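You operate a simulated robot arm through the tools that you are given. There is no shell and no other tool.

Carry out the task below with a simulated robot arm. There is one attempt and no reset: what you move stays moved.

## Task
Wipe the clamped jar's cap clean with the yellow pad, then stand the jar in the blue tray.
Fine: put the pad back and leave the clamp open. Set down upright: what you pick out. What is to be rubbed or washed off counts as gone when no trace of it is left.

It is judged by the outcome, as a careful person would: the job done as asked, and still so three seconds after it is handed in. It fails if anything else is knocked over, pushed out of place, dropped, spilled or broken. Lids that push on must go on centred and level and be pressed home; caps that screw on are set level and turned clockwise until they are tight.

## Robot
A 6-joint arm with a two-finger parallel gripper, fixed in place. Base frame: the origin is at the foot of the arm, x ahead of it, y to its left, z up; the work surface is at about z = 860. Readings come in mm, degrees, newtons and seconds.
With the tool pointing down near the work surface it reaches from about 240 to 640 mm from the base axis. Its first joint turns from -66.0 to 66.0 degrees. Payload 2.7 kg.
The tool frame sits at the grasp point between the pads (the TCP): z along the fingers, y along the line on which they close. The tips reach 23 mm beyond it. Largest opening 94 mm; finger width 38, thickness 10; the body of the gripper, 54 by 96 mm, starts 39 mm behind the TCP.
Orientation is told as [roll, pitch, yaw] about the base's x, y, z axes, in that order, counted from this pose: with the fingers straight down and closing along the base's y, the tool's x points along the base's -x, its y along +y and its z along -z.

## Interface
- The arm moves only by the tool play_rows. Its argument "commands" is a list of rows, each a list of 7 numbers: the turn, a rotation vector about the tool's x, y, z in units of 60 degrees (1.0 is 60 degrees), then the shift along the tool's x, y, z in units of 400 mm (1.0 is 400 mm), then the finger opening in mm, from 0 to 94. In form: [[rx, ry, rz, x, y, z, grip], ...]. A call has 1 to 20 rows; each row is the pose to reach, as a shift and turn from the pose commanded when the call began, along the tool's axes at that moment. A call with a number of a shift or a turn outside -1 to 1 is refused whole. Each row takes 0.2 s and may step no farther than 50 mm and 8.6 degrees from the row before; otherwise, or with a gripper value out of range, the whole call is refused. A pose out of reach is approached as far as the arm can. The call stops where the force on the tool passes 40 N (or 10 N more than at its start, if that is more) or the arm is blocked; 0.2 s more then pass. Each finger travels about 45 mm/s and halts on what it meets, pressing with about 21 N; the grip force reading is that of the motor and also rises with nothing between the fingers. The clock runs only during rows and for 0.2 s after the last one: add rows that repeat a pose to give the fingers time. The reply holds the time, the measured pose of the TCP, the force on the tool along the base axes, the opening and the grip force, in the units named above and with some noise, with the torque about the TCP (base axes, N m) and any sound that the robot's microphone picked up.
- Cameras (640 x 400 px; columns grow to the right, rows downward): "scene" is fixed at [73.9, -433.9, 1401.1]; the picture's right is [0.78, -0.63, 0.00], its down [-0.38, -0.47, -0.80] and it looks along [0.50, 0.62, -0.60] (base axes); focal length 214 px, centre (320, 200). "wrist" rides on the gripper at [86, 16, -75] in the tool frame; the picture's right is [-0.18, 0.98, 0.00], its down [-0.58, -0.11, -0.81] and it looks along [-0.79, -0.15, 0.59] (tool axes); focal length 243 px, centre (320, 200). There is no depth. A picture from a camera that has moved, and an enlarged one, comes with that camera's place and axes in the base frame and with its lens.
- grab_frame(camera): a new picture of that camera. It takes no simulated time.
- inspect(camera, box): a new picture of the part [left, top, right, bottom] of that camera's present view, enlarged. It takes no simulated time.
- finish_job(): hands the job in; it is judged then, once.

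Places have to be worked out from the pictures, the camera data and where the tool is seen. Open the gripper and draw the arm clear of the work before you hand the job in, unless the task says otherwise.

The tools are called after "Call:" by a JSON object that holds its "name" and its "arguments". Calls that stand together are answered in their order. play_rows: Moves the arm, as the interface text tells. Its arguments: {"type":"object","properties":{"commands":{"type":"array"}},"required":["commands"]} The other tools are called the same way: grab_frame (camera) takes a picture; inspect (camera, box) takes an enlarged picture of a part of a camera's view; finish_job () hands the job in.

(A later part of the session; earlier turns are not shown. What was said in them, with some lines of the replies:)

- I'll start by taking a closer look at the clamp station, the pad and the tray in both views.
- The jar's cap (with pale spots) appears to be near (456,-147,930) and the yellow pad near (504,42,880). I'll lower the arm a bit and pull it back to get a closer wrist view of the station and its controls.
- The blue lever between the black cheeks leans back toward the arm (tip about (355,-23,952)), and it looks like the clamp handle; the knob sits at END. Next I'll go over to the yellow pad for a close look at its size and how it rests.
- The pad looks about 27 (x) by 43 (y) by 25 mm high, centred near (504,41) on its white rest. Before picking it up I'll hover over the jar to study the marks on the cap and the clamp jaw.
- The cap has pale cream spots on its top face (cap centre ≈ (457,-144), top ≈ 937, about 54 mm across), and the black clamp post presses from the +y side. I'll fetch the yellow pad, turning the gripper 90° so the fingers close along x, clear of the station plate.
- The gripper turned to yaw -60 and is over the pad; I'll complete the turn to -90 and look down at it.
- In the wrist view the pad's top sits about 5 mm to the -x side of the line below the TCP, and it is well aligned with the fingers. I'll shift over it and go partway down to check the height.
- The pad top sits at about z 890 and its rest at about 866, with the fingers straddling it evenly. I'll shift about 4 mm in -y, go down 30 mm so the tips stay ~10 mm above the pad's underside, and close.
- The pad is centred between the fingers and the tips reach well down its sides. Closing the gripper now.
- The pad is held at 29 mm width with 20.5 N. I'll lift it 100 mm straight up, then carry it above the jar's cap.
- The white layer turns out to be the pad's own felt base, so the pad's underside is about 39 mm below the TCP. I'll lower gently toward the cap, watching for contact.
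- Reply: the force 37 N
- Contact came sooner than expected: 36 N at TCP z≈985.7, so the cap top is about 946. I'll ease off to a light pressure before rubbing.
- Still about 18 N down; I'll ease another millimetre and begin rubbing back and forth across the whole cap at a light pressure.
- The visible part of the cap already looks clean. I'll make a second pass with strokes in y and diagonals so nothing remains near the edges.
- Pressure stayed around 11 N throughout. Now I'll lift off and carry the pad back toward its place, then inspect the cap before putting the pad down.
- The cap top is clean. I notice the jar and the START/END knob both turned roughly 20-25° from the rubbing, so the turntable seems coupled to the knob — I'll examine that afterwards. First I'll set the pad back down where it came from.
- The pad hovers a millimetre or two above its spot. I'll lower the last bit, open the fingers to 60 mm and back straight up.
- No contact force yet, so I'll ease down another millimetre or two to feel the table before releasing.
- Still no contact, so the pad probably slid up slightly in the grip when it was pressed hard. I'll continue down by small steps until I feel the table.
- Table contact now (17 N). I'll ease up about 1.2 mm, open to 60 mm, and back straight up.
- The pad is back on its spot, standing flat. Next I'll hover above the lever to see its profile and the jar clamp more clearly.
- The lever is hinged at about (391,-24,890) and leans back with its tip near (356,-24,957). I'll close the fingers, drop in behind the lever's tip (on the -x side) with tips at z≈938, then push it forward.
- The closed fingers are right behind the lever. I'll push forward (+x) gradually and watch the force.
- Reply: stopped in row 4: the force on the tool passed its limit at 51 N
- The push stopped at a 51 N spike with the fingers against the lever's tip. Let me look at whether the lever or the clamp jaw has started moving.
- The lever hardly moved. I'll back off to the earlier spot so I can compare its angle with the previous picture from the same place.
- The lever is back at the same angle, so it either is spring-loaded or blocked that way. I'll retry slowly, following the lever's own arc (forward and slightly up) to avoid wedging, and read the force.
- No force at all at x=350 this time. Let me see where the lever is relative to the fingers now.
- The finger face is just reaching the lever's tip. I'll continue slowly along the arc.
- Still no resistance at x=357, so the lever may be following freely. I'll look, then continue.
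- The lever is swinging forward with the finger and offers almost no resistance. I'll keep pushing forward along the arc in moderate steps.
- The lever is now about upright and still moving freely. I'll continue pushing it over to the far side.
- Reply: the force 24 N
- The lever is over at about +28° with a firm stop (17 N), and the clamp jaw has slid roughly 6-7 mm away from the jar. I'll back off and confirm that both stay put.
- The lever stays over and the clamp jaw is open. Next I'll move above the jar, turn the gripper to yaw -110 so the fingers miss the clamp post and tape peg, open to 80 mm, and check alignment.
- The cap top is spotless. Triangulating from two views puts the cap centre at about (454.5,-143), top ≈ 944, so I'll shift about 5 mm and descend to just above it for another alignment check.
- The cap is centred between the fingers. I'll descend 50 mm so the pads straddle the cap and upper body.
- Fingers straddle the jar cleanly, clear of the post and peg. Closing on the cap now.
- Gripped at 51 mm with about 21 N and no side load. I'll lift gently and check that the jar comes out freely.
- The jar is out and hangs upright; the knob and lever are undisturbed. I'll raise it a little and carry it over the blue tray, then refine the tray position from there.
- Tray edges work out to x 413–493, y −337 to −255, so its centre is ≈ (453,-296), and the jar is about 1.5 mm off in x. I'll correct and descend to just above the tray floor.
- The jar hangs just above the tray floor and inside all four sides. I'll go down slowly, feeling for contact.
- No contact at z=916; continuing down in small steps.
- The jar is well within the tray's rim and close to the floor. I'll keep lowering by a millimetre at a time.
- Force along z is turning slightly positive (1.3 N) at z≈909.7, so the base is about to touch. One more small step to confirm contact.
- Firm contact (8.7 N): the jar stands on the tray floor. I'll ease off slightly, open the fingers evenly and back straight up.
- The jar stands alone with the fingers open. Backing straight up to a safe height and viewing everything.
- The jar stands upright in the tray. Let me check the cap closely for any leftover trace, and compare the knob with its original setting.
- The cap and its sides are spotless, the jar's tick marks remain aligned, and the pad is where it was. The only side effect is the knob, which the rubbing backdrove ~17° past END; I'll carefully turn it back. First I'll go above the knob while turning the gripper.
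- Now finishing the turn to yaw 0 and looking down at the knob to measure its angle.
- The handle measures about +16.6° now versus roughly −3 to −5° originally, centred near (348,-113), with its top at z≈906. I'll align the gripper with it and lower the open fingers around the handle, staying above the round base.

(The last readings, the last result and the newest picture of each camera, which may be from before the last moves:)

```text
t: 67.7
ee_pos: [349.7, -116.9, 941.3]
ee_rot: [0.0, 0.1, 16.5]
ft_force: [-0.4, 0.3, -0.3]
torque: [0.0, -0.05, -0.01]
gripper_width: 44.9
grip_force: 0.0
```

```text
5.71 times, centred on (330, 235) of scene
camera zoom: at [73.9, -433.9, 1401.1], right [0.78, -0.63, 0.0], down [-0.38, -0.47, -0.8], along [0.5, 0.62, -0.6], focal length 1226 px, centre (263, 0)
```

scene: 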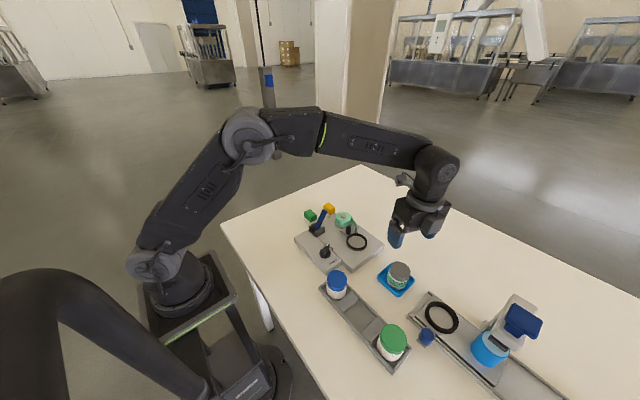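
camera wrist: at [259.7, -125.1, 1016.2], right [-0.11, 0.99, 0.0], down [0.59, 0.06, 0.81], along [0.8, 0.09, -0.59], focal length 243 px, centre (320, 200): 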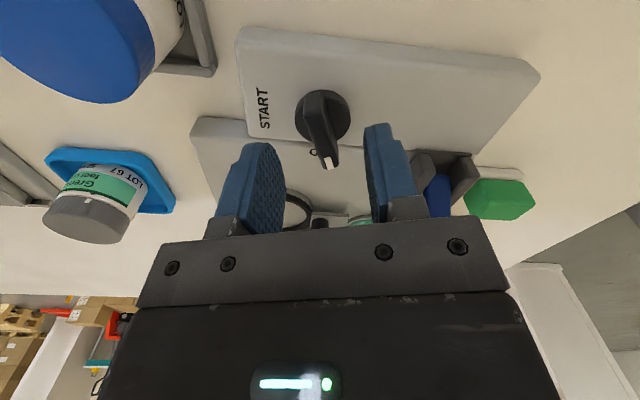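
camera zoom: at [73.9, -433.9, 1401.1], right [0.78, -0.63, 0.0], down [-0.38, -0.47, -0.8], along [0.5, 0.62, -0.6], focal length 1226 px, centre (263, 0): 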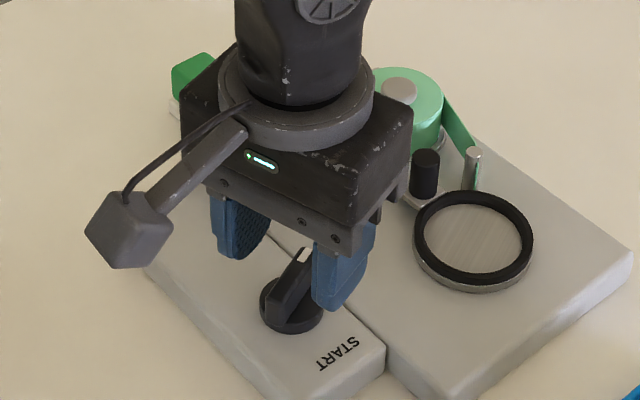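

Call:
{"name": "inspect", "arguments": {"camera": "wrist", "box": [260, 70, 400, 190]}}

```text
3.33 times, centred on (330, 130) of wrist
camera zoom: at [259.7, -125.1, 1016.2], right [-0.11, 0.99, 0.0], down [0.59, 0.06, 0.81], along [0.8, 0.09, -0.59], focal length 809 px, centre (287, 433)
```

zoom: 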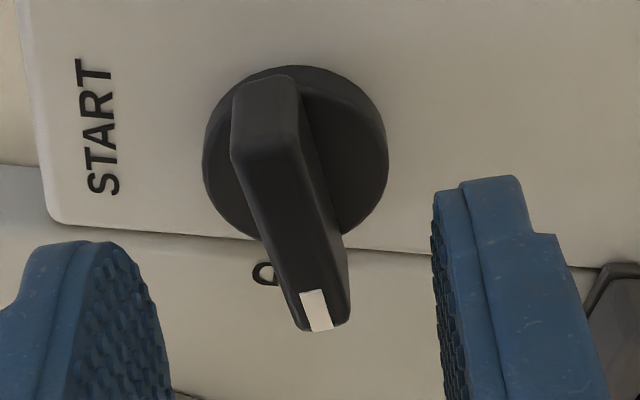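

The knob axis lies about 3.5 mm ahead and 2 mm left of the TCP, and the handle is nearer 22°. I'll correct for that, lower 24 mm, then close gently on the handle.

Call:
{"name": "play_rows", "arguments": {"commands": [[0, 0, 0, -0.00875, 0.00475, 0.015, 40], [0, 0, 0, -0.00875, 0.00475, 0.03, 40], [0, 0, 0, -0.00875, 0.00475, 0.045, 40], [0, 0, 0, -0.00875, 0.00475, 0.06, 40], [0, 0, 0, -0.00875, 0.00475, 0.06, 40]]}}

Call:
{"name": "grab_frame", "arguments": {"camera": "wrist"}}

Call:
{"name": "inspect", "arguments": {"camera": "scene", "box": [300, 220, 360, 275]}}

```text
t: 68.8
ee_pos: [352.2, -114.2, 917.3]
ee_rot: [0.0, 0.0, 16.6]
ft_force: [-0.1, 0.8, 0.2]
torque: [0.0, 0.02, 0.0]
gripper_width: 40.0
grip_force: 0.0
```

```text
taken
camera wrist: at [263.3, -121.8, 992.3], right [-0.1, 0.99, 0.0], down [0.59, 0.06, 0.81], along [0.8, 0.08, -0.59], focal length 243 px, centre (320, 200)
```

wrist: 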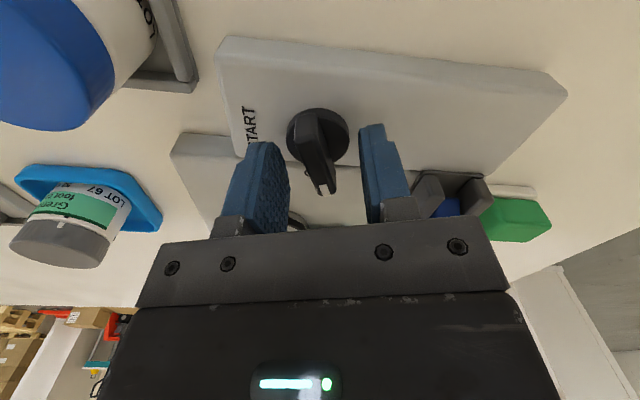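

```text
7.27 times, centred on (330, 248) of scene
camera zoom: at [73.9, -433.9, 1401.1], right [0.78, -0.63, 0.0], down [-0.38, -0.47, -0.8], along [0.5, 0.62, -0.6], focal length 1560 px, centre (247, -146)
```

zoom: 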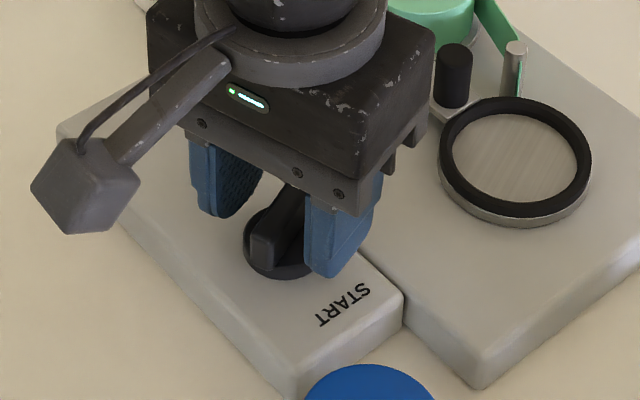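

The fingers flank the handle with the tips above its round base. Closing on the handle.

Call:
{"name": "play_rows", "arguments": {"commands": [[0, 0, 0, 0, 0, 0, 28], [0, 0, 0, 0, 0, 0, 18], [0, 0, 0, 0, 0, 0, 8], [0, 0, 0, 0, 0, 0, 0], [0, 0, 0, 0, 0, 0, 0]]}}

Call:
{"name": "inspect", "arguments": {"camera": "wrist", "box": [240, 80, 420, 220]}}

```text
t: 70.0
ee_pos: [350.9, -113.8, 917.2]
ee_rot: [0.0, 0.0, 16.5]
ft_force: [0.2, -16.2, -4.0]
torque: [-0.25, 0.07, 0.02]
gripper_width: 11.0
grip_force: 45.2
```

```text
2.86 times, centred on (330, 150) of wrist
camera zoom: at [263.4, -122.7, 992.4], right [-0.1, 0.99, 0.0], down [0.59, 0.06, 0.81], along [0.8, 0.08, -0.59], focal length 693 px, centre (291, 343)
```

zoom: 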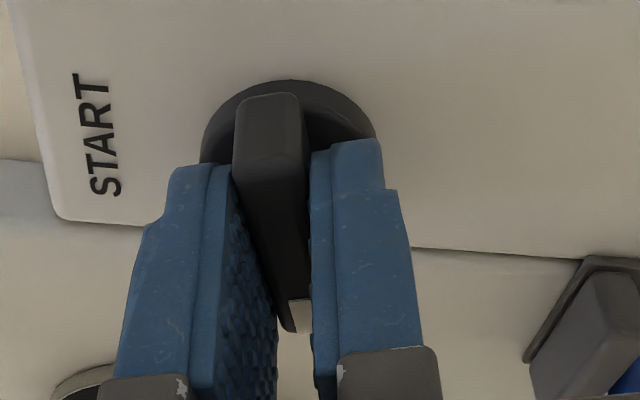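

Handle gripped at 11 mm, but a −16 N side load shows I'm about 1.5 mm too far in +y. I'll relieve that, then turn the knob back slowly to yaw 0.

Call:
{"name": "play_rows", "arguments": {"commands": [[0, 0, 0, 0, -0.002, 0, 0], [0, 0, 0, 0, -0.004, 0, 0], [0, 0, 0, 0, -0.004, 0, 0]]}}

```text
t: 70.8
ee_pos: [352.0, -115.0, 916.9]
ee_rot: [0.1, -0.1, 16.6]
ft_force: [-7.8, -15.4, 7.9]
torque: [-0.09, -0.5, 0.01]
gripper_width: 11.0
grip_force: 45.0
```

Side load persists, so I'll open again, look, and re-centre before turning.

Call:
{"name": "play_rows", "arguments": {"commands": [[0, 0, 0, 0, 0, 0, 16], [0, 0, 0, 0, 0, 0, 26], [0, 0, 0, 0, 0, 0, 26]]}}

Call:
{"name": "inspect", "arguments": {"camera": "wrist", "box": [240, 80, 420, 220]}}

```text
t: 71.7
ee_pos: [351.6, -113.9, 917.4]
ee_rot: [0.1, 0.1, 16.6]
ft_force: [-0.3, -0.4, -0.5]
torque: [-0.01, -0.01, -0.02]
gripper_width: 26.3
grip_force: 0.0
```

```text
2.86 times, centred on (330, 150) of wrist
camera zoom: at [263.7, -122.3, 992.1], right [-0.1, 0.99, 0.0], down [0.59, 0.06, 0.81], along [0.8, 0.08, -0.59], focal length 693 px, centre (291, 343)
```

zoom: 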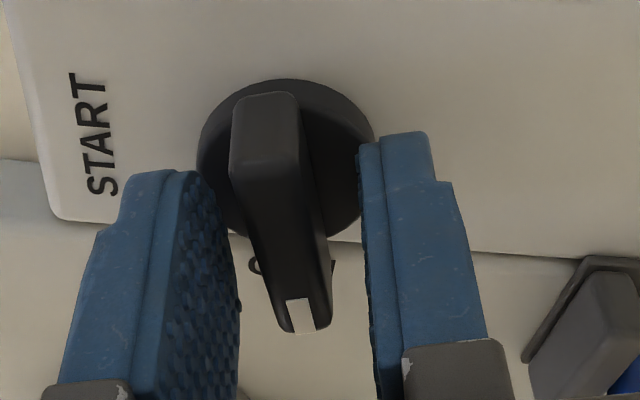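

With the fingers open the load is zero and the handle sits about 2 mm toward the -y finger. Shifting that way and closing again.

Call:
{"name": "play_rows", "arguments": {"commands": [[0, 0, 0, 0, -0.0055, 0, 26], [0, 0, 0, 0, -0.0055, 0, 26], [0, 0, 0, 0, -0.0055, 0, 18], [0, 0, 0, 0, -0.0055, 0, 8], [0, 0, 0, 0, -0.0055, 0, 8], [0, 0, 0, 0, -0.0055, 0, 8]]}}

```text
t: 73.0
ee_pos: [351.9, -115.6, 917.4]
ee_rot: [0.1, 0.1, 16.6]
ft_force: [-2.0, 13.3, 3.4]
torque: [0.01, 0.2, 0.03]
gripper_width: 13.7
grip_force: 6.5
```

Now the load is +13 N, so I overshot slightly; moving back 1.2 mm and letting the fingers settle.

Call:
{"name": "play_rows", "arguments": {"commands": [[0, 0, 0, 0, 0.003, 0, 8], [0, 0, 0, 0, 0.003, 0, 6], [0, 0, 0, 0, 0.003, 0, 4], [0, 0, 0, 0, 0.003, 0, 4]]}}

```text
t: 74.0
ee_pos: [351.0, -114.0, 916.7]
ee_rot: [0.1, 0.1, 16.6]
ft_force: [-3.7, 14.1, -0.7]
torque: [0.15, -0.54, -0.01]
gripper_width: 10.9
grip_force: 45.3
```

The side load is modest and the handle is held. I'll turn slowly clockwise by 16.5° to bring the handle to 0°.

Call:
{"name": "play_rows", "arguments": {"commands": [[0, 0, 0.05, 0, 0, 0, 4], [0, 0, 0.1, 0, 0, 0, 4], [0, 0, 0.15, 0, 0, 0, 4], [0, 0, 0.2, 0, 0, 0, 4], [0, 0, 0.24, 0, 0, 0, 4], [0, 0, 0.277, 0, 0, 0, 4], [0, 0, 0.277, 0, 0, 0, 4]]}}

Call:
{"name": "inspect", "arguments": {"camera": "wrist", "box": [240, 80, 420, 220]}}

```text
t: 75.7
ee_pos: [351.6, -115.1, 916.9]
ee_rot: [0.0, 0.2, -0.1]
ft_force: [1.2, 8.6, -21.3]
torque: [-0.04, -1.39, -0.05]
gripper_width: 10.9
grip_force: 44.9
```

```text
2.86 times, centred on (330, 150) of wrist
camera zoom: at [264.8, -97.8, 992.1], right [0.19, 0.98, 0.0], down [0.58, -0.11, 0.8], along [0.79, -0.15, -0.59], focal length 693 px, centre (291, 343)
```

zoom: 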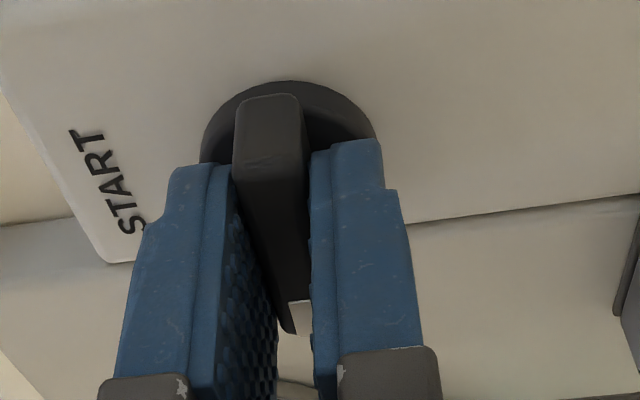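

The handle is now parallel with the fingers at 0°. I'll open gently to release and rise straight up, then compare with the first pictures.

Call:
{"name": "play_rows", "arguments": {"commands": [[0, 0, 0, 0, 0, 0, 14], [0, 0, 0, 0, 0, 0, 24], [0, 0, 0, 0, 0, 0, 34], [0, 0, 0, 0, 0, 0, 40], [0, 0, 0, 0, 0, -0.03, 40], [0, 0, 0, 0, 0, -0.1, 40], [0, 0, 0, 0, 0, -0.2, 40], [0, 0, 0, 0, 0, -0.3, 40], [0, 0, 0, 0, 0, -0.33, 40], [0, 0, 0, 0, 0, -0.33, 40]]}}

Call:
{"name": "inspect", "arguments": {"camera": "wrist", "box": [240, 0, 400, 120]}}

Call:
{"name": "inspect", "arguments": {"camera": "scene", "box": [300, 195, 390, 275]}}

```text
t: 77.8
ee_pos: [352.8, -115.2, 1051.6]
ee_rot: [0.0, 0.2, 0.0]
ft_force: [-1.2, 0.4, 0.0]
torque: [-0.01, -0.01, 0.0]
gripper_width: 39.7
grip_force: 0.1
```

```text
3.33 times, centred on (320, 60) of wrist
camera zoom: at [265.6, -98.7, 1125.4], right [0.18, 0.98, 0.0], down [0.58, -0.11, 0.81], along [0.79, -0.15, -0.59], focal length 809 px, centre (320, 667)
```

zoom: 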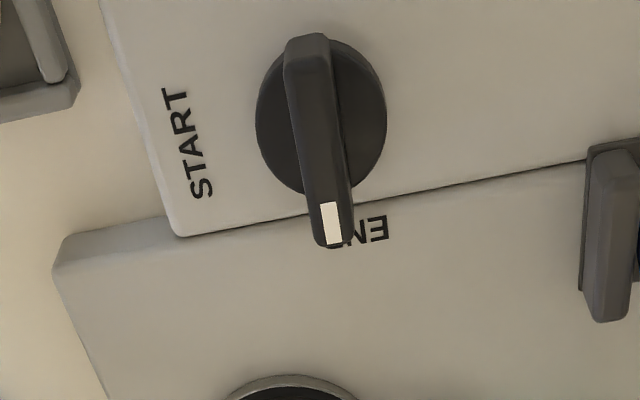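

```text
5.00 times, centred on (345, 235) of scene
camera zoom: at [73.9, -433.9, 1401.1], right [0.78, -0.63, 0.0], down [-0.38, -0.47, -0.8], along [0.5, 0.62, -0.6], focal length 1072 px, centre (195, 25)
```

zoom: 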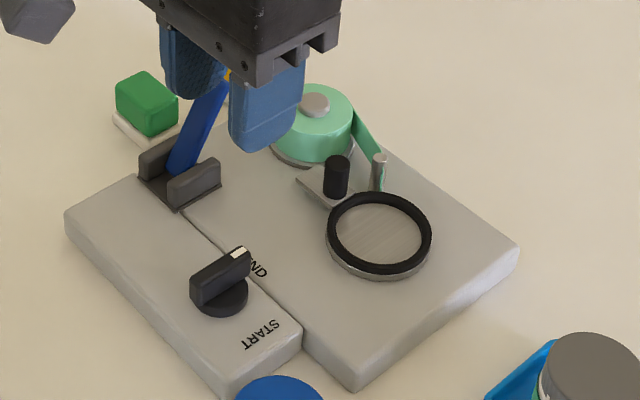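

The knob view now matches the very first picture (handle at END, "ND" showing). I'll raise the arm well clear with the gripper open and take a last look at everything.

Call:
{"name": "play_rows", "arguments": {"commands": [[0, 0, 0, 0, 0, -0.1, 60], [0, 0, 0, 0, 0, -0.2, 80], [0, 0, 0, 0, 0, -0.3, 94], [0, 0, 0, 0, 0, -0.4, 94], [0, 0, 0, 0, 0, -0.45, 94], [0, 0, 0, 0, 0, -0.45, 94]]}}

Call:
{"name": "grab_frame", "arguments": {"camera": "scene"}}

Call:
{"name": "inspect", "arguments": {"camera": "scene", "box": [290, 190, 430, 300]}}

Call:
{"name": "inspect", "arguments": {"camera": "scene", "box": [300, 250, 580, 400]}}

```text
t: 79.2
ee_pos: [353.3, -114.8, 1230.2]
ee_rot: [0.0, 0.1, 0.1]
ft_force: [0.4, 0.6, -0.8]
torque: [-0.04, -0.01, 0.0]
gripper_width: 93.7
grip_force: 0.0
```

```text
taken
```

scene: 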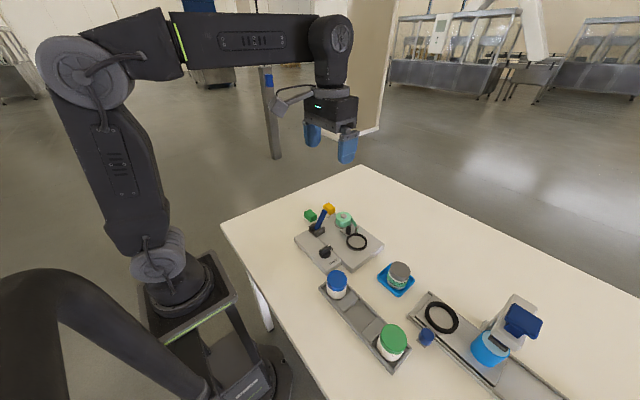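

```text
3.64 times, centred on (360, 245) of scene
camera zoom: at [73.9, -433.9, 1401.1], right [0.78, -0.63, 0.0], down [-0.38, -0.47, -0.8], along [0.5, 0.62, -0.6], focal length 780 px, centre (174, 36)
```

zoom: 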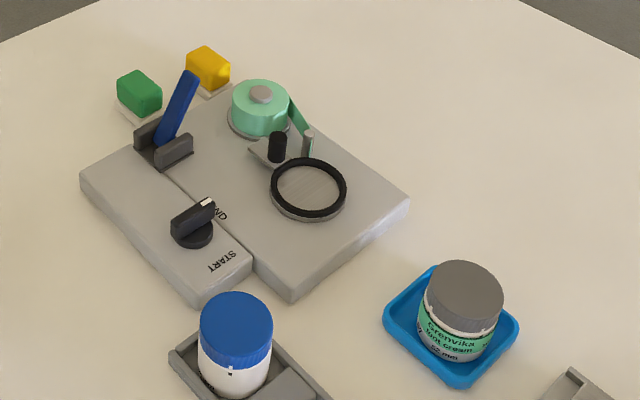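

```text
2.29 times, centred on (440, 325) of scene
camera zoom: at [73.9, -433.9, 1401.1], right [0.78, -0.63, 0.0], down [-0.38, -0.47, -0.8], along [0.5, 0.62, -0.6], focal length 490 px, centre (46, -86)
```

zoom: 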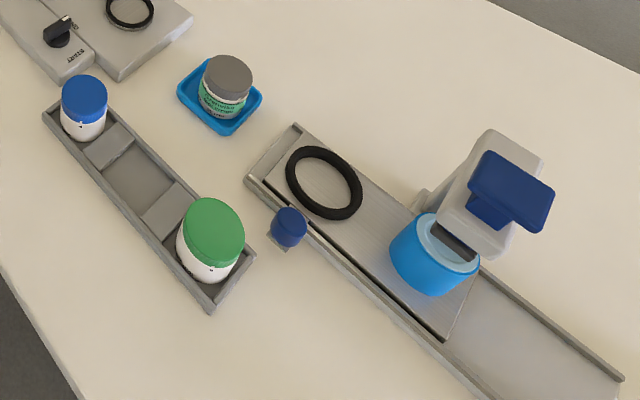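

The cap is clean, the jar stands upright in the blue tray, and the pad is back in its place. The clamp is open, the knob is back at END, everything else is where it was, and the arm is clear with the gripper open. I'm handing the job in.

Call:
{"name": "finish_job", "arguments": {}}

```text
The job is handed in.
```

The jar's cap is wiped clean and the jar is standing upright in the blue tray. I've handed the job in. The last close-up views showed no trace of the cream on the cap's top or sides.

- **Pad and clamp:** the yellow pad is back in its place and the clamp is left open.
- **Lever:** my first push on the clamp lever was too fast and stopped at 51 N. A slower push along its swing opened the clamp without resistance.
- **Knob:** rubbing the cap turned the jar's turntable, which moved the START/END knob about 20° past where it was. I turned it back by hand, and it now matches the first pictures.
- **Everything else:** in the last pictures nothing else looks moved or knocked over, and the arm is clear with the gripper open.
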